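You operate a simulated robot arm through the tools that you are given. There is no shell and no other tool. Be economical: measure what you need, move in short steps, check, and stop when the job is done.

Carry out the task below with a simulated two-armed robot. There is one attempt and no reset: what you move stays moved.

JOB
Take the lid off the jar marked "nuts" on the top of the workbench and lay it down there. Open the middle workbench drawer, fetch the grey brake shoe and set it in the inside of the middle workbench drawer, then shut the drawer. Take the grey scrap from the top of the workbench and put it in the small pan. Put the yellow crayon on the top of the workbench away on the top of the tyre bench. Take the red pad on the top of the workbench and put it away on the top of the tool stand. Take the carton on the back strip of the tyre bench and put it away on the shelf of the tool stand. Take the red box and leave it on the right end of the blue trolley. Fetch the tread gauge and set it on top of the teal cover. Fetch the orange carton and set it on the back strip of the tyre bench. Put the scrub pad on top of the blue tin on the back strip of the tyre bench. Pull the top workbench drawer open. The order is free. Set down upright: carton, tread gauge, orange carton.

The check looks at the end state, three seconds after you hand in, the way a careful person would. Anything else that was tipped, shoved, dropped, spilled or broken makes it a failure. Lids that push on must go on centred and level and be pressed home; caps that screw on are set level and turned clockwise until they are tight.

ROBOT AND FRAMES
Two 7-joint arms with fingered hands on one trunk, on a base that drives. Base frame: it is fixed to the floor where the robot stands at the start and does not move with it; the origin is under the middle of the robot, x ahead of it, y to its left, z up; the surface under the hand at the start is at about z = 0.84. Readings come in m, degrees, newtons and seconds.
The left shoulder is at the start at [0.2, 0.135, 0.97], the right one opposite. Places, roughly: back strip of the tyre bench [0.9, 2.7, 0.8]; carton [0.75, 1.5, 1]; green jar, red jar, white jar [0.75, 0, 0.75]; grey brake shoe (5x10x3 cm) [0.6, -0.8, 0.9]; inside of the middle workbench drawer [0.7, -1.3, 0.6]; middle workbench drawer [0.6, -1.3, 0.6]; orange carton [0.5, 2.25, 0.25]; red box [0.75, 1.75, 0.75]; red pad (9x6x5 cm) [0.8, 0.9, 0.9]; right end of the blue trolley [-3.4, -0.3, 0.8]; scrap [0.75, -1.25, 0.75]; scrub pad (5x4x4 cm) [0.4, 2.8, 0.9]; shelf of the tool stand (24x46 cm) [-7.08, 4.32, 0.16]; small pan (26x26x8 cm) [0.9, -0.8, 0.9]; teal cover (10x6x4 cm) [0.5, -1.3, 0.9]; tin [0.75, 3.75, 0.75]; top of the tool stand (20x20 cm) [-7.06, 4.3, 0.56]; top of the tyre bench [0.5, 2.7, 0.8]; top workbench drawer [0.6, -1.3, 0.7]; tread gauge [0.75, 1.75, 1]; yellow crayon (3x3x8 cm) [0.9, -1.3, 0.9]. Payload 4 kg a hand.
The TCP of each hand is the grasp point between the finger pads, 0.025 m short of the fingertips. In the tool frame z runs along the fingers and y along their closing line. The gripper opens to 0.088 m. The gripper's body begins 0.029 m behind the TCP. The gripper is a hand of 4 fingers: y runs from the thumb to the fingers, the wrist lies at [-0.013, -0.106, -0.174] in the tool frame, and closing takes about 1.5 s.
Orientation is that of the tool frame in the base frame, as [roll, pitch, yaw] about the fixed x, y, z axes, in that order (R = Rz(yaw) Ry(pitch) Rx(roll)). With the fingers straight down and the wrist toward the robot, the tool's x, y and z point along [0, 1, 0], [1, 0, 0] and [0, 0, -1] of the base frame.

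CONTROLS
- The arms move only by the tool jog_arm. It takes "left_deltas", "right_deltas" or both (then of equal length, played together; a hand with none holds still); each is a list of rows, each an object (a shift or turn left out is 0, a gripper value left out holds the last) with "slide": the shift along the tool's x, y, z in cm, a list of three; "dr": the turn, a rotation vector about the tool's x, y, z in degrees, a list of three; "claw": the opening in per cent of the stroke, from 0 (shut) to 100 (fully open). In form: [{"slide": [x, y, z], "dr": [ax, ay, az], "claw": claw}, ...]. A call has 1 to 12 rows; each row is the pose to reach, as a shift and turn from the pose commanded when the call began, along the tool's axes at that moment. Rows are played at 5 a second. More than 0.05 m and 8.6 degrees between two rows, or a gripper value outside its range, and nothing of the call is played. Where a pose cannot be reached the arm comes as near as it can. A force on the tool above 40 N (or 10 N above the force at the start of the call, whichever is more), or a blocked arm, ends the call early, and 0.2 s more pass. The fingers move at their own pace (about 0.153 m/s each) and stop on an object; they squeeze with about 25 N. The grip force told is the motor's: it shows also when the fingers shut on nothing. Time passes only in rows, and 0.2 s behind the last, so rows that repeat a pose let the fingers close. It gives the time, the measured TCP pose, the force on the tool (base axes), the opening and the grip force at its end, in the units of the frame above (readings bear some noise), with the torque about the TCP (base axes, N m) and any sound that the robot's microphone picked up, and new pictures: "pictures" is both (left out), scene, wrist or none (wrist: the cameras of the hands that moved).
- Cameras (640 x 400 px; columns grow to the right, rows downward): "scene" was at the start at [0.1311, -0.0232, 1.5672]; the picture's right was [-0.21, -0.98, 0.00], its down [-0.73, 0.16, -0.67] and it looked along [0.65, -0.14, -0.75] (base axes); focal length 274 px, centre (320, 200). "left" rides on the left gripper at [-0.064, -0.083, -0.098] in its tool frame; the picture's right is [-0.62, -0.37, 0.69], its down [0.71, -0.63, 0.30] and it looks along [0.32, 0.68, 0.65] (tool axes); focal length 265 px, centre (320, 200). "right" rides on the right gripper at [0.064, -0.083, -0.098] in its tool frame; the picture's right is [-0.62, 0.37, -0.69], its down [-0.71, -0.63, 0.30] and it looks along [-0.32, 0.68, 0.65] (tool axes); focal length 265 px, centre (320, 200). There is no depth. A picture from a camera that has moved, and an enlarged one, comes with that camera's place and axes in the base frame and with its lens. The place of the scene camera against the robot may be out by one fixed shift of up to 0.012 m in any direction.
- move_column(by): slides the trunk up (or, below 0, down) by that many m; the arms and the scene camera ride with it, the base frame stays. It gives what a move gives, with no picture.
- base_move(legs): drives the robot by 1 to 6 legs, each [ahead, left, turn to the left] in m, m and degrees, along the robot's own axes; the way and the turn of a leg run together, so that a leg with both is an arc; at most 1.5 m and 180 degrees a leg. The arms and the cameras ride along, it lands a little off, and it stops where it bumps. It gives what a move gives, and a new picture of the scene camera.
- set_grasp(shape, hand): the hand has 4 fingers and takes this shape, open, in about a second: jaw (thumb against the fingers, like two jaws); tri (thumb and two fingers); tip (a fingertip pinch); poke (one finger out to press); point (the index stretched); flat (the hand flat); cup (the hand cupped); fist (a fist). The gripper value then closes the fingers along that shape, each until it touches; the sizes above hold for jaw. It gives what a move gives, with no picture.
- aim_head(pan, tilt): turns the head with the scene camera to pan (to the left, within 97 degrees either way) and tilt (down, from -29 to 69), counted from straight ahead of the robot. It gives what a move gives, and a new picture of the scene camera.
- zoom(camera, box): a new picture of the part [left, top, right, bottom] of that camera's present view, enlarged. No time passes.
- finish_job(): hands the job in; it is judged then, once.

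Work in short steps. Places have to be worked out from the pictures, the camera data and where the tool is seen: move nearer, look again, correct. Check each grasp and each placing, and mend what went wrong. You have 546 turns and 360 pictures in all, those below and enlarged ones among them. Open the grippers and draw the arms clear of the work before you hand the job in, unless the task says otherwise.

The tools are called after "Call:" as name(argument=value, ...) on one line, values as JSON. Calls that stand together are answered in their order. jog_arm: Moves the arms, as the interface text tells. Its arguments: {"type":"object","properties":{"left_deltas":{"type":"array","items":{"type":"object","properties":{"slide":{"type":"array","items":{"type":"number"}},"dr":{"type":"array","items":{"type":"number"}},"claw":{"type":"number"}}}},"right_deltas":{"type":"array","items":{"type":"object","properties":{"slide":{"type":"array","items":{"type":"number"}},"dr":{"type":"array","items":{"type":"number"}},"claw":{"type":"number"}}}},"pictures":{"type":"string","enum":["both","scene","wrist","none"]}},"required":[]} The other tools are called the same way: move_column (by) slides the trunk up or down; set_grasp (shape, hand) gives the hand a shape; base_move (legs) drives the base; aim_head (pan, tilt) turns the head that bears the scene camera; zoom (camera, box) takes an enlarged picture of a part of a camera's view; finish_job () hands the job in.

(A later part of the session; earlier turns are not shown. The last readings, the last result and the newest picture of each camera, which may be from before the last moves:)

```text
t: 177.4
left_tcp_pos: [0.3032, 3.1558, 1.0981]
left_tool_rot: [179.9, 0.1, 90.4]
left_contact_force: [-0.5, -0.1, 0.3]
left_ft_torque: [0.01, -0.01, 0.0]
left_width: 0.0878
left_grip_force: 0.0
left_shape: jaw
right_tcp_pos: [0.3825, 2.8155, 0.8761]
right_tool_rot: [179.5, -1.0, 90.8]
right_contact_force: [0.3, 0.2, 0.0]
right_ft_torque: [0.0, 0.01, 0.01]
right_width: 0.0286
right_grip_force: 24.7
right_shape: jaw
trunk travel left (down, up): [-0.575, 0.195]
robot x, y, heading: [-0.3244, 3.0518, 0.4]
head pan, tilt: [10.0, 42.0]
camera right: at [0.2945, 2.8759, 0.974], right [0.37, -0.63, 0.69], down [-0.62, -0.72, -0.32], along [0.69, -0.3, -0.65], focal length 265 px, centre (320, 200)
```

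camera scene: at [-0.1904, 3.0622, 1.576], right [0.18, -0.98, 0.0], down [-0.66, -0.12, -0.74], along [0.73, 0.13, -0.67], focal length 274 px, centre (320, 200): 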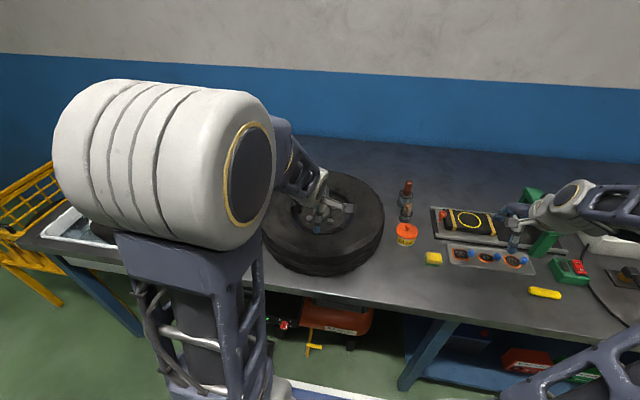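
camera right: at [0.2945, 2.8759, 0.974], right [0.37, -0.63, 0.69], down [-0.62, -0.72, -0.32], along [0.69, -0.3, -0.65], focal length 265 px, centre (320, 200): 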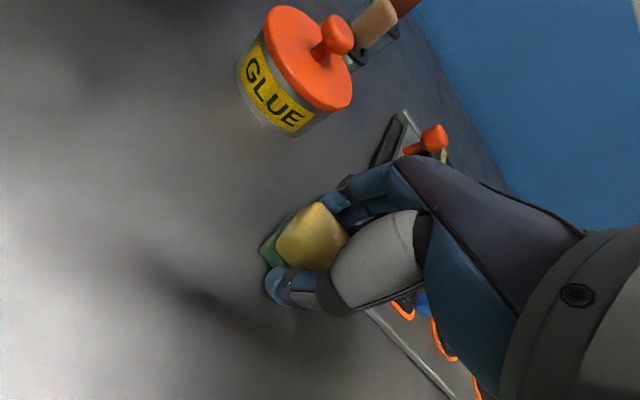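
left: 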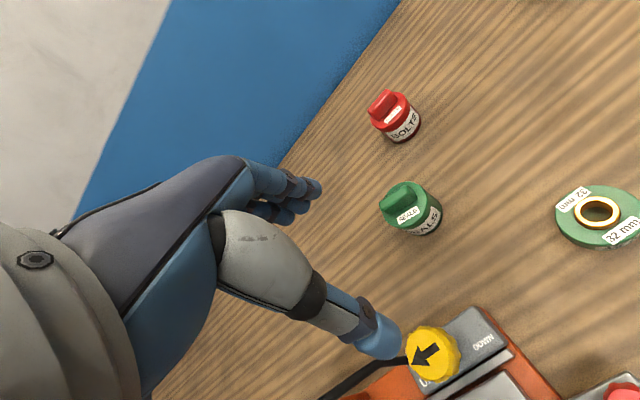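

Pad held. Lift it and raise the trunk 0.1 for clearance over the tyre, then drive left.

Call:
jog_arm(right_deltas=[{"slide": [0, 0, -4.5]}, {"slide": [0, 0, -9]}, {"slide": [0, 0, -13.5]}, {"slide": [0, 0, -18]}, {"slide": [0, 0, -22]}], pictures="none")

Call:
move_column(by=0.1)

Call:
base_move(legs=[[0, 0.6, 0]])

Call:
aim_head(pan=0, tilt=38)

```text
t: 178.7
left_tcp_pos: [0.3032, 3.156, 1.0962]
left_tool_rot: [-180.0, 0.0, 90.4]
left_contact_force: [0.0, -0.2, 0.4]
left_ft_torque: [-0.01, 0.04, -0.01]
left_width: 0.0877
left_grip_force: 0.1
left_shape: jaw
right_tcp_pos: [0.3797, 2.8115, 1.0993]
right_tool_rot: [179.5, -1.0, 90.8]
right_contact_force: [0.7, -0.3, -0.7]
right_ft_torque: [-0.01, -0.02, -0.01]
right_width: 0.0284
right_grip_force: 25.2
right_shape: jaw
trunk travel left (down, up): [-0.575, 0.195]
robot x, y, heading: [-0.3277, 3.0519, 0.3]
head pan, tilt: [10.0, 42.0]
```

```text
t: 180.0
left_tcp_pos: [0.3009, 3.1554, 1.1968]
left_tool_rot: [180.0, -0.1, 90.3]
left_contact_force: [0.4, 0.8, -0.5]
left_ft_torque: [0.0, 0.0, -0.02]
left_width: 0.0876
left_grip_force: 0.0
left_shape: jaw
right_tcp_pos: [0.3795, 2.8118, 1.1983]
right_tool_rot: [179.5, -0.9, 90.9]
right_contact_force: [-0.1, -1.0, -0.7]
right_ft_torque: [0.01, 0.01, 0.0]
right_width: 0.0285
right_grip_force: 25.1
right_shape: jaw
trunk travel left (down, up): [-0.675, 0.095]
robot x, y, heading: [-0.33, 3.051, 0.3]
head pan, tilt: [10.0, 42.0]
```

```text
t: 183.3
left_tcp_pos: [0.3003, 3.7438, 1.1962]
left_tool_rot: [-180.0, 0.0, 90.0]
left_contact_force: [-0.9, -0.3, 0.6]
left_ft_torque: [0.04, 0.0, -0.04]
left_width: 0.0876
left_grip_force: 0.0
left_shape: jaw
right_tcp_pos: [0.3764, 3.4, 1.1977]
right_tool_rot: [179.4, -0.9, 90.4]
right_contact_force: [-0.4, 0.5, 0.3]
right_ft_torque: [-0.02, -0.02, 0.02]
right_width: 0.0286
right_grip_force: 24.7
right_shape: jaw
trunk travel left (down, up): [-0.675, 0.095]
robot x, y, heading: [-0.3343, 3.6431, -0.2]
head pan, tilt: [10.0, 42.0]
camera scene: at [-0.1923, 3.653, 1.676], right [0.17, -0.98, 0.0], down [-0.66, -0.12, -0.74], along [0.73, 0.13, -0.67], focal length 274 px, centre (320, 200)
```

scene: 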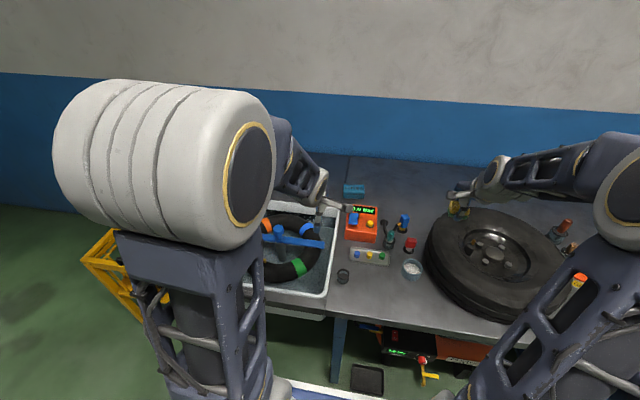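

```text
t: 184.1
left_tcp_pos: [0.3008, 3.7445, 1.1972]
left_tool_rot: [180.0, 0.0, 90.0]
left_contact_force: [0.1, -0.3, 0.2]
left_ft_torque: [0.01, 0.02, 0.0]
left_width: 0.0876
left_grip_force: 0.1
left_shape: jaw
right_tcp_pos: [0.3757, 3.4003, 1.1984]
right_tool_rot: [179.4, -0.9, 90.5]
right_contact_force: [-0.1, -0.3, -0.1]
right_ft_torque: [-0.01, 0.02, 0.0]
right_width: 0.0285
right_grip_force: 24.6
right_shape: jaw
trunk travel left (down, up): [-0.675, 0.095]
robot x, y, heading: [-0.3342, 3.6472, -0.2]
head pan, tilt: [0.0, 38.0]
camera scene: at [-0.1883, 3.6385, 1.6819], right [0.0, -1.0, 0.0], down [-0.62, 0.0, -0.79], along [0.79, 0.0, -0.62], focal length 274 px, centre (320, 200)
```

scene: 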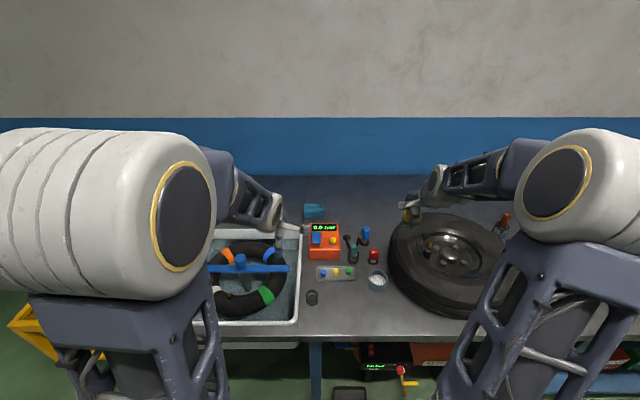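

Call:
zoom(camera="scene", box=[270, 170, 430, 310])

```text
2.86 times, centred on (350, 240) of scene
camera zoom: at [-0.1883, 3.6385, 1.6819], right [0.0, -1.0, 0.0], down [-0.62, 0.0, -0.79], along [0.79, 0.0, -0.62], focal length 782 px, centre (234, 86)
```

zoom: 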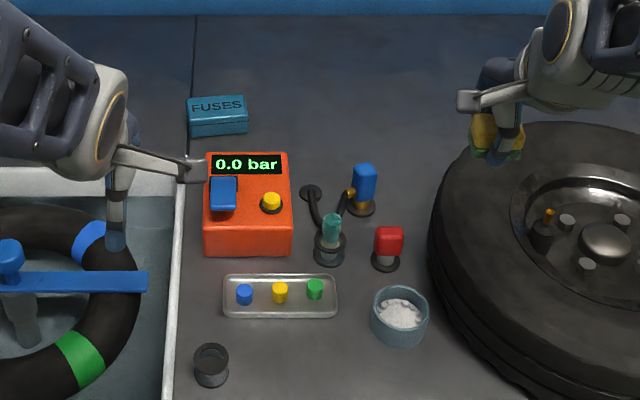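

The blue FUSES tin stands at ≈(0.784,3.667). I drive to about (-0.02,3.87) so that the right hand can reach it.

Call:
base_move(legs=[[0, 0.23, 0], [0.32, 0, 0.2]])

Call:
aim_head(pan=-15, tilt=45)

Call:
zoom(camera="scene", box=[240, 100, 400, 220])

```text
t: 187.2
left_tcp_pos: [0.5464, 3.9687, 1.1969]
left_tool_rot: [180.0, 0.1, 89.7]
left_contact_force: [-0.1, -0.4, -0.3]
left_ft_torque: [-0.02, 0.01, -0.01]
left_width: 0.0876
left_grip_force: 0.1
left_shape: jaw
right_tcp_pos: [0.6198, 3.6236, 1.1981]
right_tool_rot: [179.5, -0.9, 90.1]
right_contact_force: [-1.3, -0.2, -0.8]
right_ft_torque: [-0.01, 0.04, 0.01]
right_width: 0.0286
right_grip_force: 25.4
right_shape: jaw
trunk travel left (down, up): [-0.675, 0.095]
robot x, y, heading: [-0.0835, 3.87, -0.4]
head pan, tilt: [0.0, 38.0]
stopped in leg 2: the robot was blocked; the commanded pose is now the measured one
camera scene: at [0.0569, 3.8657, 1.6819], right [-0.01, -1.0, 0.0], down [-0.62, 0.0, -0.79], along [0.79, 0.0, -0.62], focal length 274 px, centre (320, 200)
```

scene: 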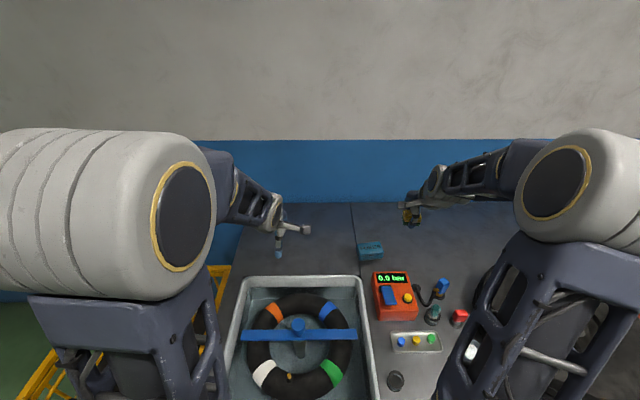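

```text
t: 187.9
left_tcp_pos: [0.5467, 3.9679, 1.1966]
left_tool_rot: [180.0, 0.0, 89.6]
left_contact_force: [-0.4, 0.3, -0.5]
left_ft_torque: [0.0, 0.03, -0.02]
left_width: 0.0874
left_grip_force: 0.0
left_shape: jaw
right_tcp_pos: [0.62, 3.6234, 1.199]
right_tool_rot: [179.4, -1.0, 90.1]
right_contact_force: [-0.8, -0.7, -0.2]
right_ft_torque: [-0.04, 0.01, 0.02]
right_width: 0.0286
right_grip_force: 25.1
right_shape: jaw
trunk travel left (down, up): [-0.675, 0.095]
robot x, y, heading: [-0.0835, 3.8735, -0.1]
head pan, tilt: [-15.0, 45.0]
camera scene: at [0.0488, 3.8448, 1.6717], right [-0.26, -0.96, 0.0], down [-0.68, 0.19, -0.71], along [0.68, -0.19, -0.71], focal length 274 px, centre (320, 200)
```

scene: 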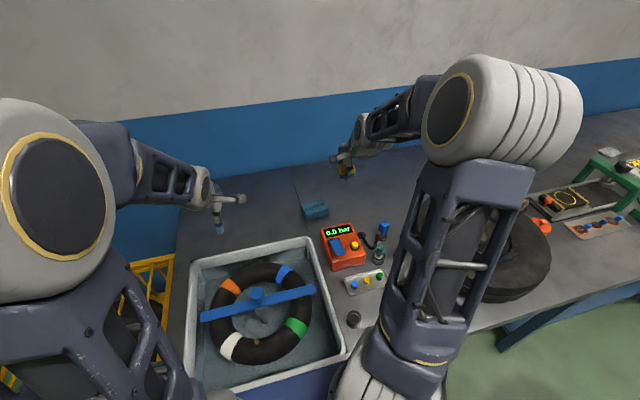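

```text
3.33 times, centred on (320, 160) of scene
camera zoom: at [0.0488, 3.8448, 1.6717], right [-0.26, -0.96, 0.0], down [-0.68, 0.19, -0.71], along [0.68, -0.19, -0.71], focal length 913 px, centre (320, 333)
```

zoom: 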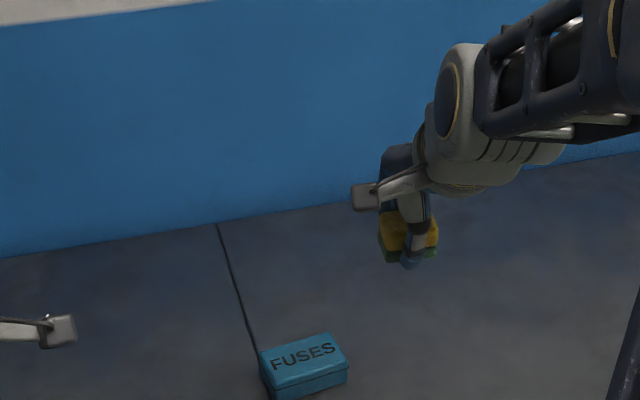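

Tin top centre ≈(0.78,3.662). Lower column back 0.1 and bring the pad above the tin.

Call:
move_column(by=-0.1)

Call:
jog_arm(right_deltas=[{"slide": [1, 4, 0]}, {"slide": [2, 8, 0]}, {"slide": [3, 12, 2]}, {"slide": [3.8, 16, 5]}, {"slide": [3.8, 16, 9]}], pictures="both")

Call:
zoom(camera="scene", box=[260, 130, 400, 230])

```text
t: 189.2
left_tcp_pos: [0.5472, 3.968, 1.0963]
left_tool_rot: [-179.9, 0.0, 89.5]
left_contact_force: [-0.1, 0.4, -0.2]
left_ft_torque: [0.0, 0.02, 0.01]
left_width: 0.0877
left_grip_force: 0.1
left_shape: jaw
right_tcp_pos: [0.6191, 3.6234, 1.0963]
right_tool_rot: [179.5, -0.9, 90.1]
right_contact_force: [-0.4, -0.3, -0.3]
right_ft_torque: [-0.01, -0.02, 0.0]
right_width: 0.0283
right_grip_force: 25.2
right_shape: jaw
trunk travel left (down, up): [-0.575, 0.195]
robot x, y, heading: [-0.0841, 3.8725, -0.5]
head pan, tilt: [-15.0, 45.0]
```

```text
refused: row 4 steps farther than a row can; nothing moved
```

```text
4.00 times, centred on (330, 180) of scene
camera zoom: at [0.0488, 3.8447, 1.5717], right [-0.26, -0.96, 0.0], down [-0.68, 0.19, -0.71], along [0.68, -0.19, -0.71], focal length 1095 px, centre (280, 280)
```

zoom: 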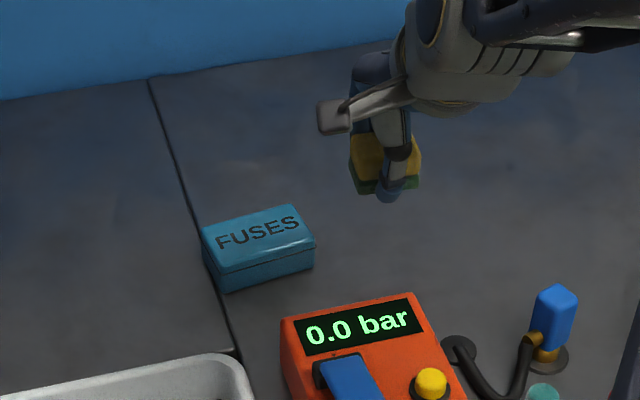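

Resend with legal steps.

Call:
jog_arm(right_deltas=[{"slide": [1, 4, 0]}, {"slide": [2, 8, 0]}, {"slide": [3, 11.5, 1]}, {"slide": [3.8, 15, 3]}, {"slide": [3.8, 15.8, 7]}, {"slide": [3.8, 15.8, 10]}], pictures="wrist")

Call:
zoom(camera="scene", box=[260, 130, 400, 230])

```text
t: 190.7
left_tcp_pos: [0.5475, 3.9679, 1.0964]
left_tool_rot: [-180.0, 0.1, 89.7]
left_contact_force: [-0.4, 0.3, -0.4]
left_ft_torque: [-0.02, -0.02, 0.03]
left_width: 0.0875
left_grip_force: 0.1
left_shape: jaw
right_tcp_pos: [0.7811, 3.6637, 0.9998]
right_tool_rot: [179.5, -0.9, 90.1]
right_contact_force: [-0.2, -0.4, -0.9]
right_ft_torque: [-0.01, -0.01, -0.03]
right_width: 0.0284
right_grip_force: 25.0
right_shape: jaw
trunk travel left (down, up): [-0.575, 0.195]
robot x, y, heading: [-0.0847, 3.8715, -0.2]
head pan, tilt: [-15.0, 45.0]
camera right: at [0.6951, 3.7244, 1.0969], right [0.36, -0.63, 0.69], down [-0.63, -0.71, -0.32], along [0.69, -0.31, -0.65], focal length 265 px, centre (320, 200)
```

right: 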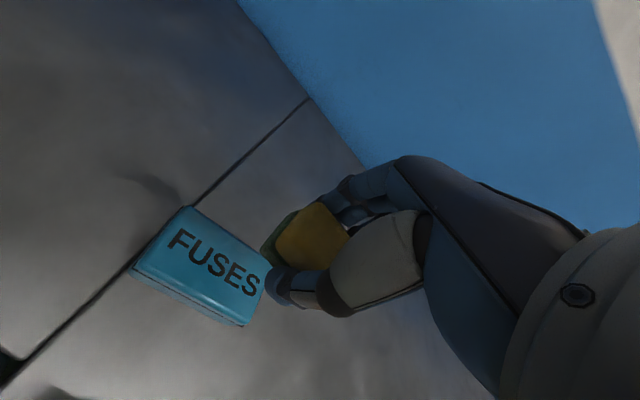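

```text
4.00 times, centred on (330, 180) of scene
camera zoom: at [0.0485, 3.8448, 1.5717], right [-0.26, -0.96, 0.0], down [-0.68, 0.19, -0.71], along [0.68, -0.19, -0.71], focal length 1095 px, centre (280, 280)
```

zoom: 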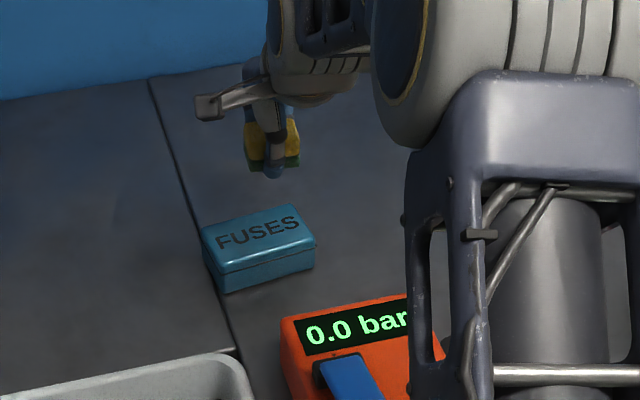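

Target refined (0.779,3.673). Lower to z≈0.93 and check.

Call:
jog_arm(right_deltas=[{"slide": [0.9, -0.2, 3.5]}, {"slide": [0.9, -0.2, 6.5]}], pictures="wrist")

Call:
zoom(camera="scene", box=[260, 150, 372, 230])

```text
t: 191.2
left_tcp_pos: [0.5453, 3.9679, 1.0965]
left_tool_rot: [179.9, 0.2, 89.5]
left_contact_force: [-0.2, 0.1, -0.2]
left_ft_torque: [0.03, -0.01, -0.02]
left_width: 0.0877
left_grip_force: 0.1
left_shape: jaw
right_tcp_pos: [0.7777, 3.6727, 0.9356]
right_tool_rot: [179.5, -0.9, 90.1]
right_contact_force: [0.5, -0.2, -0.8]
right_ft_torque: [0.01, 0.02, 0.04]
right_width: 0.0284
right_grip_force: 24.6
right_shape: jaw
trunk travel left (down, up): [-0.575, 0.195]
robot x, y, heading: [-0.0845, 3.8752, -0.3]
head pan, tilt: [-15.0, 45.0]
camera right: at [0.6924, 3.7348, 1.0326], right [0.36, -0.63, 0.69], down [-0.63, -0.71, -0.32], along [0.69, -0.31, -0.65], focal length 265 px, centre (320, 200)
```

right: 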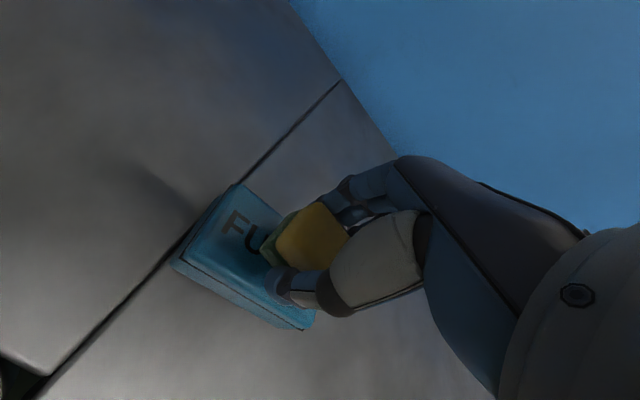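

```text
5.00 times, centred on (316, 190) of scene
camera zoom: at [0.0486, 3.8448, 1.5717], right [-0.26, -0.96, 0.0], down [-0.68, 0.19, -0.71], along [0.68, -0.19, -0.71], focal length 1369 px, centre (340, 250)
```

zoom: 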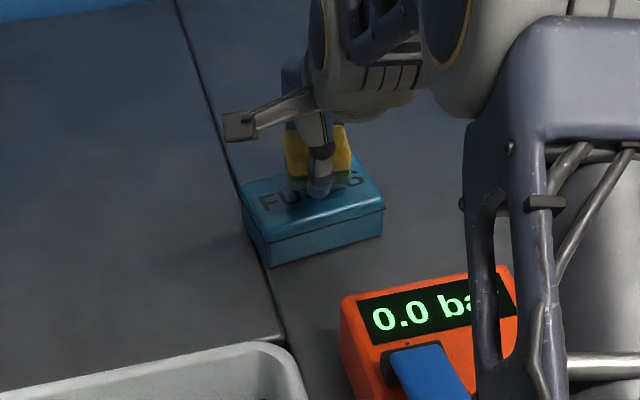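

Pad is over the lid. Lower gently to contact.

Call:
jog_arm(right_deltas=[{"slide": [0.2, 0, 0.6]}, {"slide": [0.2, 0, 1.2]}, {"slide": [0.2, 0, 1.8]}, {"slide": [0.2, 0, 2.1]}], pictures="wrist")

Call:
zoom(camera="scene", box=[260, 150, 372, 230])

```text
t: 192.2
left_tcp_pos: [0.5454, 3.9681, 1.0975]
left_tool_rot: [-180.0, 0.2, 89.6]
left_contact_force: [0.3, 0.6, 0.2]
left_ft_torque: [0.02, -0.01, -0.02]
left_width: 0.0877
left_grip_force: 0.1
left_shape: jaw
right_tcp_pos: [0.779, 3.6754, 0.9165]
right_tool_rot: [179.3, -0.8, 90.1]
right_contact_force: [-2.0, -0.9, 11.2]
right_ft_torque: [0.04, 0.3, 0.04]
right_width: 0.0287
right_grip_force: 25.2
right_shape: jaw
trunk travel left (down, up): [-0.575, 0.195]
robot x, y, heading: [-0.0842, 3.8709, -0.3]
head pan, tilt: [-15.0, 45.0]
camera right: at [0.6923, 3.7364, 1.0131], right [0.36, -0.63, 0.69], down [-0.63, -0.71, -0.32], along [0.69, -0.31, -0.65], focal length 265 px, centre (320, 200)
```

right: 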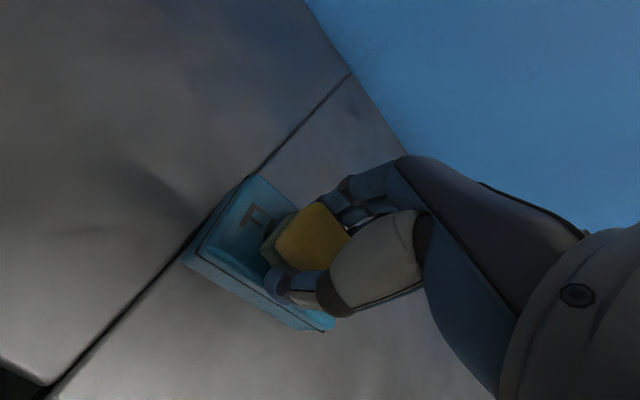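

```text
5.00 times, centred on (316, 190) of scene
camera zoom: at [0.0483, 3.8448, 1.572], right [-0.26, -0.96, 0.0], down [-0.68, 0.19, -0.71], along [0.68, -0.19, -0.71], focal length 1369 px, centre (340, 250)
```

zoom: 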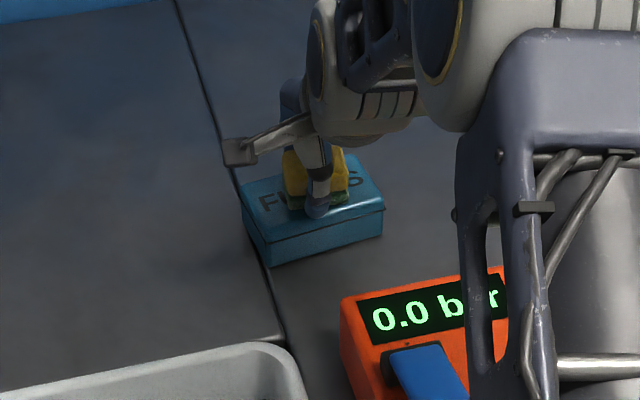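

Pad rests on the tin centred. Ease off, open slowly, and rise.

Call:
jog_arm(right_deltas=[{"slide": [0, 0, -0.1]}, {"slide": [0, 0, -0.1], "claw": 40}, {"slide": [0, 0, -0.1], "claw": 60}, {"slide": [0, 0, -0.1], "claw": 75}, {"slide": [0, 0, -0.1], "claw": 75}, {"slide": [0, 0, -4], "claw": 75}, {"slide": [0, 0, -8.5], "claw": 80}, {"slide": [0, 0, -13], "claw": 100}, {"slide": [0, -3, -17], "claw": 100}], pictures="wrist")

Call:
zoom(camera="scene", box=[260, 150, 372, 230])

```text
t: 194.2
left_tcp_pos: [0.5461, 3.9682, 1.0969]
left_tool_rot: [-180.0, -0.1, 89.8]
left_contact_force: [0.6, 0.6, -0.3]
left_ft_torque: [-0.03, 0.02, 0.0]
left_width: 0.0876
left_grip_force: 0.1
left_shape: jaw
right_tcp_pos: [0.7463, 3.6745, 1.0852]
right_tool_rot: [179.5, -0.9, 90.1]
right_contact_force: [0.2, -1.1, -1.1]
right_ft_torque: [-0.01, 0.06, -0.02]
right_width: 0.0879
right_grip_force: 0.1
right_shape: jaw
trunk travel left (down, up): [-0.575, 0.195]
robot x, y, heading: [-0.0821, 3.8724, -0.2]
head pan, tilt: [-15.0, 45.0]
camera right: at [0.6611, 3.7364, 1.183], right [0.36, -0.63, 0.69], down [-0.63, -0.71, -0.32], along [0.69, -0.31, -0.65], focal length 265 px, centre (320, 200)
```

right: 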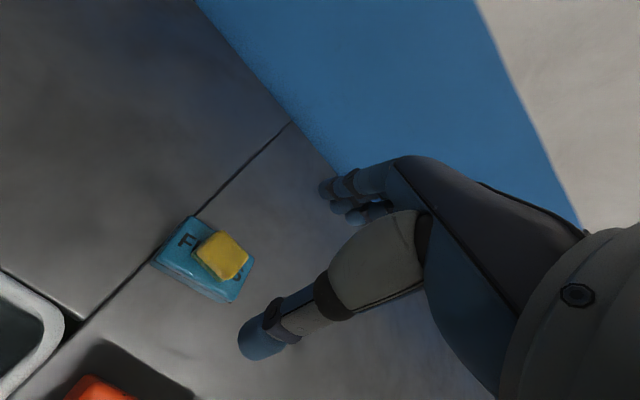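

```text
5.00 times, centred on (316, 190) of scene
camera zoom: at [0.0492, 3.8447, 1.5715], right [-0.26, -0.96, 0.0], down [-0.68, 0.19, -0.71], along [0.68, -0.19, -0.71], focal length 1369 px, centre (340, 250)
```

zoom: 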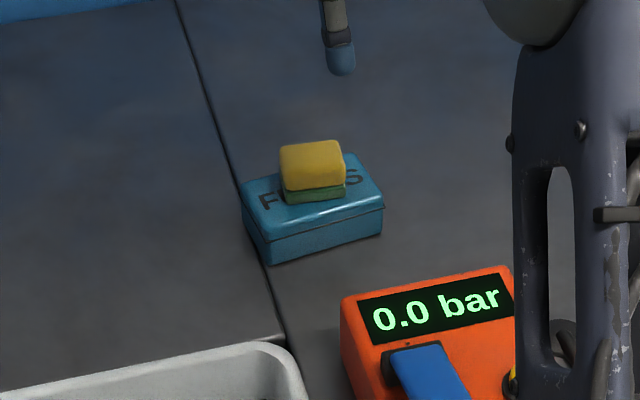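

Scrub pad placed well. Next the orange carton: retract the right hand, back out and drive right to face the lower shelf.

Call:
jog_arm(right_deltas=[{"slide": [-1, -4, -0.5]}, {"slide": [-2, -8, -1]}, {"slide": [-3, -11, -1.5]}], pictures="none")

Call:
base_move(legs=[[-0.6, 0, 0], [0, -1.4, 0]])

Call:
move_column(by=-0.4)

Call:
aim_head(pan=-12, tilt=42)

```text
t: 195.1
left_tcp_pos: [0.5468, 3.9685, 1.0971]
left_tool_rot: [-179.9, 0.1, 89.8]
left_contact_force: [0.3, 0.2, -0.2]
left_ft_torque: [0.0, 0.0, 0.01]
left_width: 0.0876
left_grip_force: 0.1
left_shape: jaw
right_tcp_pos: [0.6365, 3.644, 1.0972]
right_tool_rot: [179.4, -1.0, 90.0]
right_contact_force: [-0.1, 0.1, 0.9]
right_ft_torque: [0.04, 0.0, 0.0]
right_width: 0.0877
right_grip_force: 0.0
right_shape: jaw
trunk travel left (down, up): [-0.575, 0.195]
robot x, y, heading: [-0.084, 3.8705, -0.1]
head pan, tilt: [-15.0, 45.0]
```

```text
t: 205.1
left_tcp_pos: [-0.0508, 2.5439, 1.0971]
left_tool_rot: [180.0, 0.0, 89.8]
left_contact_force: [0.9, 0.2, 0.8]
left_ft_torque: [0.0, -0.01, -0.03]
left_width: 0.0879
left_grip_force: 0.0
left_shape: jaw
right_tcp_pos: [0.04, 2.22, 1.0968]
right_tool_rot: [179.5, -0.9, 90.2]
right_contact_force: [0.4, 0.1, -1.1]
right_ft_torque: [0.05, 0.0, -0.02]
right_width: 0.0879
right_grip_force: 0.0
right_shape: jaw
trunk travel left (down, up): [-0.575, 0.195]
robot x, y, heading: [-0.6798, 2.4454, -0.2]
head pan, tilt: [-15.0, 45.0]
camera scene: at [-0.5482, 2.4187, 1.5717], right [-0.26, -0.97, 0.0], down [-0.68, 0.18, -0.71], along [0.68, -0.18, -0.71], focal length 274 px, centre (320, 200)
```

scene: 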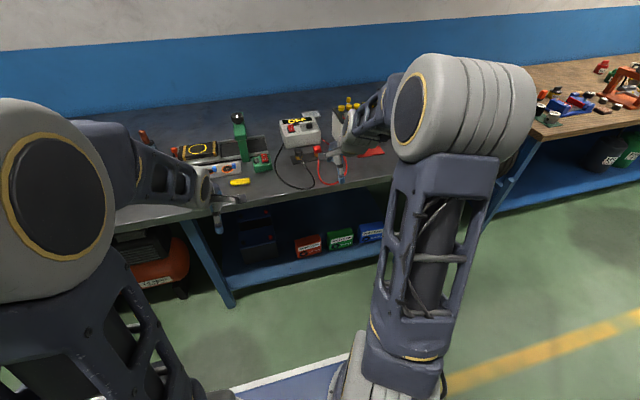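

```text
t: 208.9
left_tcp_pos: [-0.0503, 2.5439, 0.6962]
left_tool_rot: [-180.0, 0.1, 89.8]
left_contact_force: [0.4, -0.4, -0.6]
left_ft_torque: [0.0, -0.01, 0.02]
left_width: 0.0879
left_grip_force: 0.0
left_shape: jaw
right_tcp_pos: [0.0383, 2.2205, 0.6981]
right_tool_rot: [179.4, -0.9, 90.2]
right_contact_force: [-0.3, 1.0, -0.6]
right_ft_torque: [-0.03, -0.02, -0.03]
right_width: 0.0881
right_grip_force: 0.0
right_shape: jaw
trunk travel left (down, up): [-0.175, 0.595]
robot x, y, heading: [-0.6878, 2.449, -0.4]
head pan, tilt: [-15.0, 45.0]
```

```text
t: 209.6
left_tcp_pos: [-0.0513, 2.5445, 0.6964]
left_tool_rot: [-179.9, 0.1, 89.8]
left_contact_force: [-1.2, 0.8, -0.4]
left_ft_torque: [0.0, 0.0, 0.03]
left_width: 0.0877
left_grip_force: 0.0
left_shape: jaw
right_tcp_pos: [0.0384, 2.2196, 0.6962]
right_tool_rot: [179.5, -1.0, 90.3]
right_contact_force: [0.8, 0.2, 0.1]
right_ft_torque: [0.0, -0.01, -0.01]
right_width: 0.0878
right_grip_force: 0.0
right_shape: jaw
trunk travel left (down, up): [-0.175, 0.595]
robot x, y, heading: [-0.6825, 2.4508, -0.3]
head pan, tilt: [-12.0, 42.0]
camera scene: at [-0.5451, 2.4223, 1.176], right [-0.21, -0.98, 0.0], down [-0.65, 0.14, -0.74], along [0.73, -0.16, -0.67], focal length 274 px, centre (320, 200)
```

scene: 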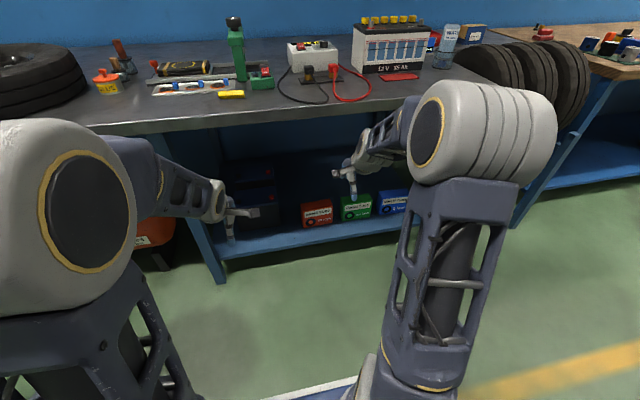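

Call:
zoom(camera="scene", box=[270, 170, 430, 260])

Call:
jog_arm(right_deltas=[{"slide": [0, 0, 0]}], pictures="wrist")

```text
4.00 times, centred on (350, 215) of scene
camera zoom: at [-0.5451, 2.4223, 1.176], right [-0.21, -0.98, 0.0], down [-0.65, 0.14, -0.74], along [0.73, -0.16, -0.67], focal length 1095 px, centre (200, 140)
```

zoom: 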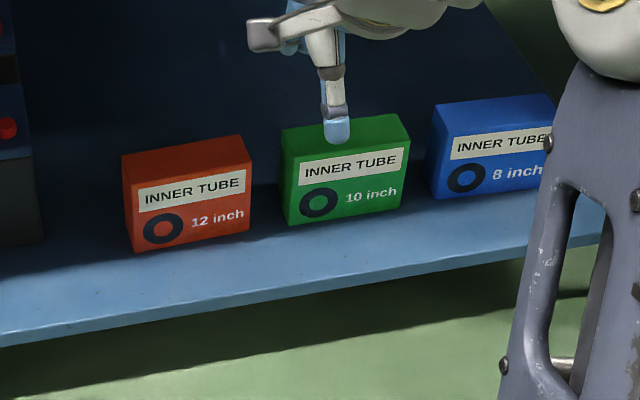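

```text
t: 210.0
left_tcp_pos: [-0.0505, 2.5427, 0.697]
left_tool_rot: [-180.0, 0.1, 89.8]
left_contact_force: [0.0, 0.7, -0.2]
left_ft_torque: [0.02, -0.01, -0.01]
left_width: 0.0875
left_grip_force: 0.1
left_shape: jaw
right_tcp_pos: [0.0383, 2.2192, 0.6967]
right_tool_rot: [179.5, -0.9, 90.1]
right_contact_force: [0.1, -0.1, 0.2]
right_ft_torque: [0.0, 0.01, 0.01]
right_width: 0.0881
right_grip_force: 0.1
right_shape: jaw
trunk travel left (down, up): [-0.175, 0.595]
robot x, y, heading: [-0.685, 2.449, -0.1]
head pan, tilt: [-12.0, 42.0]
camera right: at [-0.0464, 2.2804, 0.7947], right [0.37, -0.63, 0.69], down [-0.62, -0.71, -0.32], along [0.69, -0.31, -0.65], focal length 265 px, centre (320, 200)
```

right: 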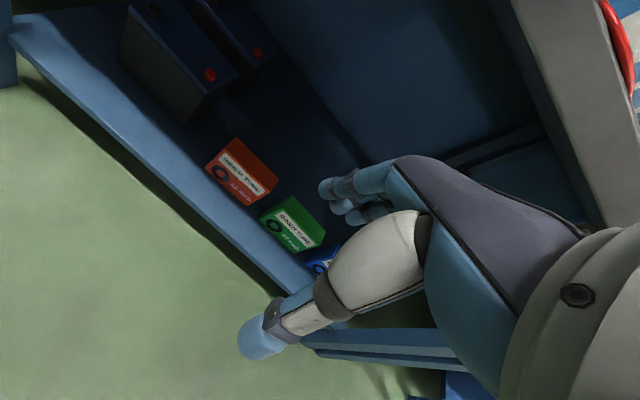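

The orange carton looks thin (≈4–5 cm) front-to-back, so I'd grip it from above closing along x. I lower the trunk more for better geometry.

Call:
move_column(by=-0.17)

Call:
aim_head(pan=-12, tilt=35)

Call:
zoom(camera="scene", box=[250, 140, 410, 240])

Call:
jog_arm(right_deltas=[{"slide": [0, 0, 0]}], pictures="wrist")

```text
t: 211.9
left_tcp_pos: [-0.0517, 2.5436, 0.5269]
left_tool_rot: [179.9, 0.1, 89.8]
left_contact_force: [-0.9, -1.2, -0.6]
left_ft_torque: [0.01, -0.01, 0.0]
left_width: 0.0879
left_grip_force: 0.1
left_shape: jaw
right_tcp_pos: [0.0387, 2.2197, 0.5278]
right_tool_rot: [179.6, -0.9, 90.2]
right_contact_force: [0.1, 0.2, -0.2]
right_ft_torque: [0.01, 0.0, 0.0]
right_width: 0.0878
right_grip_force: 0.2
right_shape: jaw
trunk travel left (down, up): [-0.005, 0.765]
robot x, y, heading: [-0.6811, 2.4491, -0.3]
head pan, tilt: [-12.0, 42.0]
```

```text
t: 212.6
left_tcp_pos: [-0.0518, 2.5451, 0.5258]
left_tool_rot: [180.0, 0.1, 89.8]
left_contact_force: [-0.6, 0.3, 0.3]
left_ft_torque: [0.01, -0.02, 0.0]
left_width: 0.0877
left_grip_force: 0.1
left_shape: jaw
right_tcp_pos: [0.0399, 2.2201, 0.5271]
right_tool_rot: [179.6, -0.9, 90.2]
right_contact_force: [0.0, 0.1, -0.1]
right_ft_torque: [0.02, -0.02, 0.0]
right_width: 0.0876
right_grip_force: 0.0
right_shape: jaw
trunk travel left (down, up): [-0.005, 0.765]
robot x, y, heading: [-0.6794, 2.4462, -0.2]
head pan, tilt: [-12.0, 35.0]
camera scene: at [-0.5407, 2.4214, 1.0164], right [-0.21, -0.98, 0.0], down [-0.56, 0.12, -0.82], along [0.8, -0.17, -0.57], focal length 274 px, centre (320, 200)
```

scene: 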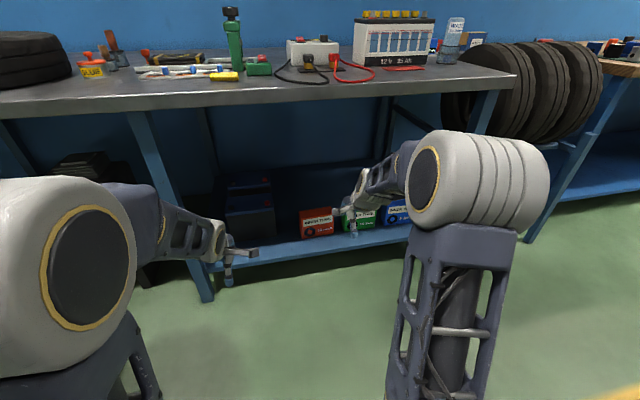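

```text
4.00 times, centred on (330, 190) of scene
camera zoom: at [-0.5407, 2.4214, 1.0164], right [-0.21, -0.98, 0.0], down [-0.56, 0.12, -0.82], along [0.8, -0.17, -0.57], focal length 1095 px, centre (280, 240)
```

zoom: 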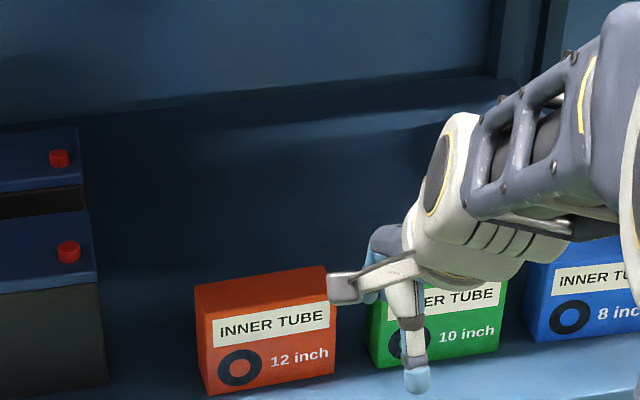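

```text
t: 213.0
left_tcp_pos: [-0.0517, 2.5447, 0.5271]
left_tool_rot: [-179.9, 0.2, 89.8]
left_contact_force: [0.6, -0.2, 0.3]
left_ft_torque: [0.0, -0.01, 0.03]
left_width: 0.088
left_grip_force: 0.1
left_shape: jaw
right_tcp_pos: [0.0388, 2.2188, 0.5274]
right_tool_rot: [179.5, -0.8, 90.2]
right_contact_force: [0.1, -1.1, -0.5]
right_ft_torque: [-0.01, -0.02, -0.01]
right_width: 0.0878
right_grip_force: 0.1
right_shape: jaw
trunk travel left (down, up): [-0.005, 0.765]
robot x, y, heading: [-0.6824, 2.4479, -0.1]
head pan, tilt: [-12.0, 35.0]
camera right: at [-0.0464, 2.2804, 0.6247], right [0.37, -0.63, 0.69], down [-0.62, -0.71, -0.32], along [0.69, -0.31, -0.65], focal length 265 px, centre (320, 200)
```

right: 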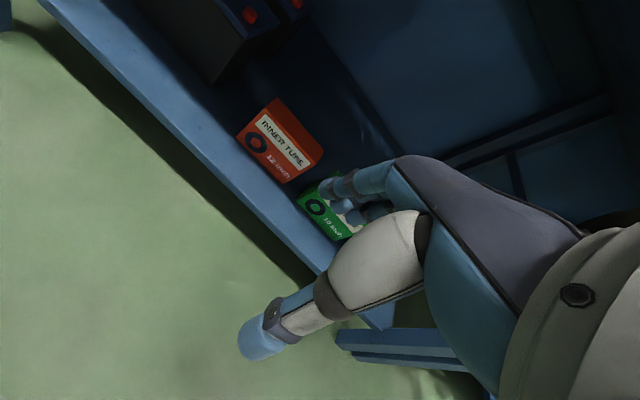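

Geometry: carton front x≈0.335, depth ≈4.5 cm, top z≈0.32, centre y≈2.243. I lower the right hand to z≈0.40 in front, then drive forward under the bench edge.

Call:
jog_arm(right_deltas=[{"slide": [0.5, 0, 4]}, {"slide": [1, 0, 8]}, {"slide": [1, 0, 12]}], pictures="none")

Call:
base_move(legs=[[0.2, 0.012, 0]])

Call:
jog_arm(right_deltas=[{"slide": [0, 0, 0]}], pictures="wrist")

```text
t: 213.8
left_tcp_pos: [-0.0515, 2.5431, 0.5273]
left_tool_rot: [-179.9, 0.0, 89.8]
left_contact_force: [-0.7, -0.4, 0.5]
left_ft_torque: [0.0, 0.02, 0.02]
left_width: 0.0878
left_grip_force: 0.1
left_shape: jaw
right_tcp_pos: [0.0392, 2.2321, 0.4045]
right_tool_rot: [179.5, -0.8, 90.2]
right_contact_force: [-0.3, -0.5, 0.6]
right_ft_torque: [-0.01, -0.02, -0.02]
right_width: 0.0876
right_grip_force: 0.1
right_shape: jaw
trunk travel left (down, up): [-0.005, 0.765]
robot x, y, heading: [-0.6804, 2.4442, -0.1]
head pan, tilt: [-12.0, 35.0]
```

```text
t: 215.4
left_tcp_pos: [0.1479, 2.555, 0.5267]
left_tool_rot: [-180.0, 0.0, 90.0]
left_contact_force: [0.5, -0.1, 0.1]
left_ft_torque: [0.01, -0.03, 0.02]
left_width: 0.0878
left_grip_force: 0.1
left_shape: jaw
right_tcp_pos: [0.239, 2.246, 0.4054]
right_tool_rot: [179.5, -1.0, 90.3]
right_contact_force: [0.0, -0.1, -0.5]
right_ft_torque: [0.0, 0.0, 0.0]
right_width: 0.0877
right_grip_force: 0.0
right_shape: jaw
trunk travel left (down, up): [-0.005, 0.765]
robot x, y, heading: [-0.4811, 2.457, -0.2]
head pan, tilt: [-12.0, 35.0]
camera scene: at [-0.3412, 2.4333, 1.0165], right [-0.21, -0.98, 0.0], down [-0.56, 0.12, -0.82], along [0.8, -0.17, -0.57], focal length 274 px, centre (320, 200)
```

scene: 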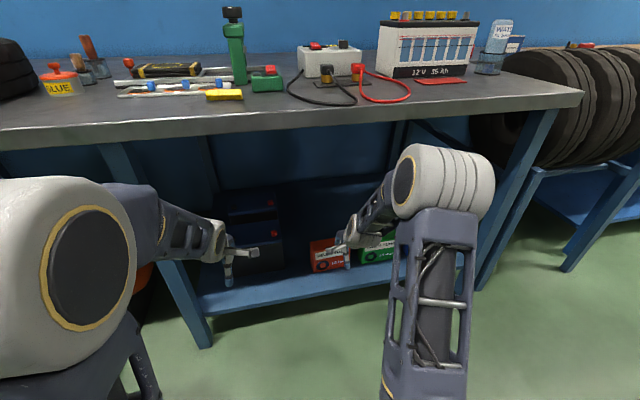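

```text
t: 215.8
left_tcp_pos: [0.1481, 2.5572, 0.5276]
left_tool_rot: [-180.0, 0.0, 90.0]
left_contact_force: [0.7, 0.3, -1.5]
left_ft_torque: [0.01, 0.01, 0.0]
left_width: 0.0877
left_grip_force: 0.0
left_shape: jaw
right_tcp_pos: [0.2397, 2.2449, 0.4047]
right_tool_rot: [179.5, -0.9, 90.3]
right_contact_force: [1.3, -0.1, -0.3]
right_ft_torque: [0.0, -0.01, -0.03]
right_width: 0.0878
right_grip_force: 0.0
right_shape: jaw
trunk travel left (down, up): [-0.005, 0.765]
robot x, y, heading: [-0.4775, 2.4559, -0.0]
head pan, tilt: [-12.0, 35.0]
camera right: at [0.1539, 2.3058, 0.5032], right [0.37, -0.63, 0.69], down [-0.62, -0.71, -0.32], along [0.69, -0.31, -0.65], focal length 265 px, centre (320, 200)
```

right: 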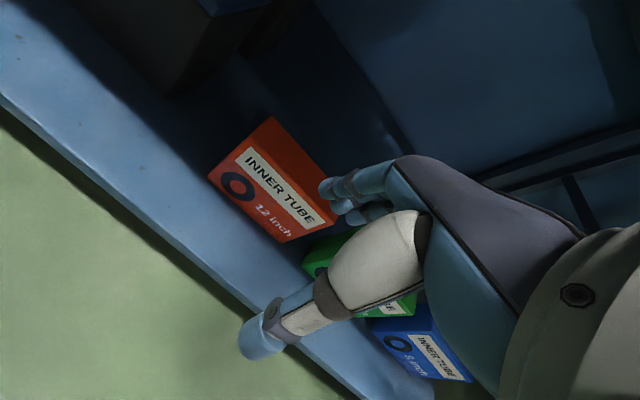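

Call:
zoom(camera="right", box=[190, 90, 350, 250])

```text
2.50 times, centred on (270, 170) of right
camera zoom: at [0.1539, 2.3058, 0.5032], right [0.37, -0.63, 0.69], down [-0.62, -0.71, -0.32], along [0.69, -0.31, -0.65], focal length 664 px, centre (445, 275)
```

zoom: 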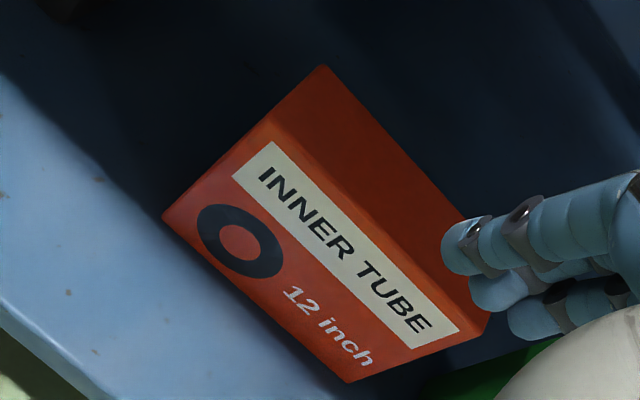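

Top centre of the carton ≈(0.368,2.249,0.311). Slide the arm forward 12.6 cm at height, then check.

Call:
jog_arm(right_deltas=[{"slide": [0.2, 4, 0]}, {"slide": [0.3, 8, 0]}, {"slide": [0.4, 12.6, 0]}, {"slide": [0.4, 12.6, 3]}], pictures="both")

```text
t: 216.8
left_tcp_pos: [0.1471, 2.556, 0.5266]
left_tool_rot: [-180.0, 0.0, 89.9]
left_contact_force: [0.1, -0.4, -0.3]
left_ft_torque: [-0.02, 0.01, 0.04]
left_width: 0.0878
left_grip_force: 0.2
left_shape: jaw
right_tcp_pos: [0.3665, 2.2517, 0.3769]
right_tool_rot: [179.4, -0.9, 90.4]
right_contact_force: [0.1, -0.5, -0.1]
right_ft_torque: [0.03, 0.01, -0.01]
right_width: 0.0881
right_grip_force: 0.0
right_shape: jaw
trunk travel left (down, up): [-0.005, 0.765]
robot x, y, heading: [-0.4833, 2.4586, -0.1]
head pan, tilt: [-12.0, 35.0]
camera scene: at [-0.3413, 2.4333, 1.0165], right [-0.21, -0.98, 0.0], down [-0.56, 0.12, -0.82], along [0.8, -0.17, -0.57], focal length 274 px, centre (320, 200)
camera right: at [0.2812, 2.3128, 0.474], right [0.37, -0.63, 0.69], down [-0.62, -0.71, -0.32], along [0.69, -0.31, -0.65], focal length 265 px, centre (320, 200)
```

scene: 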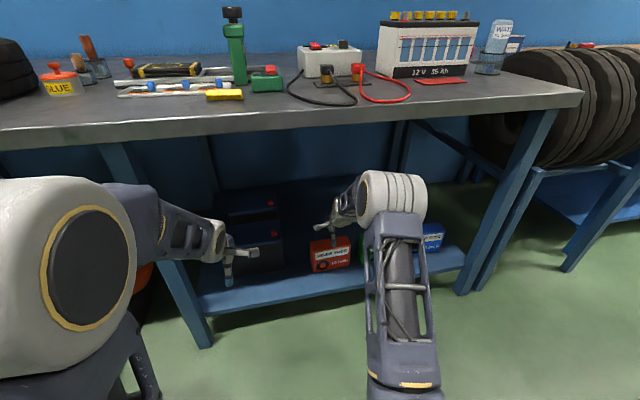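
right: 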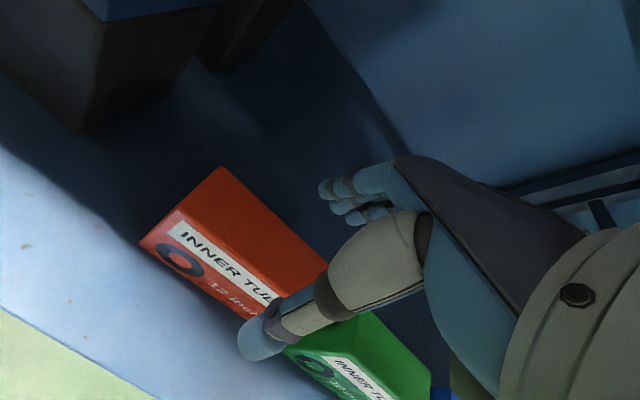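

Box top centre ≈(0.381,2.252). Shift 1.4 cm and descend to z≈0.29, then close.

Call:
jog_arm(right_deltas=[{"slide": [0, 1.4, 2.5]}, {"slide": [0, 1.4, 5]}, {"slide": [0, 1.4, 8]}, {"slide": [0, 1.4, 8], "claw": 60}, {"slide": [0, 1.4, 8], "claw": 30}, {"slide": [0, 1.4, 8], "claw": 10}, {"slide": [0, 1.4, 8], "claw": 10}, {"slide": [0, 1.4, 8], "claw": 10}, {"slide": [0, 1.4, 8], "claw": 10}], pictures="wrist")

Call:
zoom(camera="scene", box=[280, 160, 440, 290])

```text
t: 218.8
left_tcp_pos: [0.1488, 2.557, 0.5269]
left_tool_rot: [-180.0, 0.1, 90.0]
left_contact_force: [-0.2, 0.6, 0.6]
left_ft_torque: [0.01, -0.02, 0.01]
left_width: 0.0877
left_grip_force: 0.1
left_shape: jaw
right_tcp_pos: [0.3807, 2.2535, 0.2961]
right_tool_rot: [179.6, -0.9, 90.3]
right_contact_force: [1.2, -0.5, 0.4]
right_ft_torque: [0.05, 0.03, 0.0]
right_width: 0.0503
right_grip_force: 24.6
right_shape: jaw
trunk travel left (down, up): [-0.005, 0.765]
robot x, y, heading: [-0.4831, 2.4596, -0.1]
head pan, tilt: [-12.0, 35.0]
camera right: at [0.2946, 2.3141, 0.3937], right [0.37, -0.63, 0.69], down [-0.62, -0.71, -0.32], along [0.69, -0.31, -0.65], focal length 265 px, centre (320, 200)
```

right: 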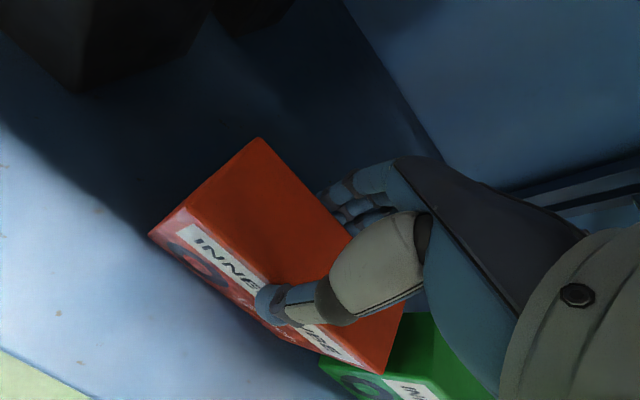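

```text
3.08 times, centred on (360, 225) of scene
camera zoom: at [-0.3412, 2.4333, 1.0165], right [-0.21, -0.98, 0.0], down [-0.56, 0.12, -0.82], along [0.8, -0.17, -0.57], focal length 842 px, centre (197, 123)
```

zoom: 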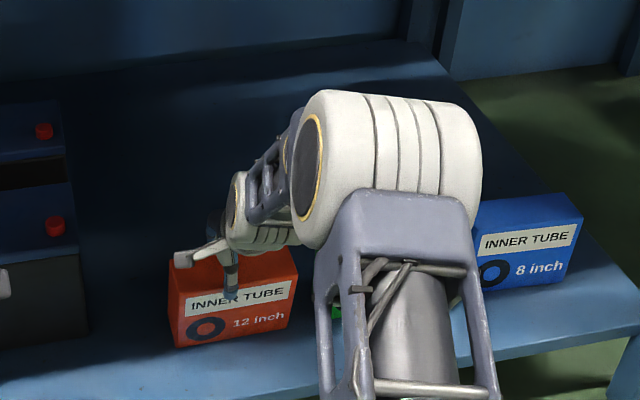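

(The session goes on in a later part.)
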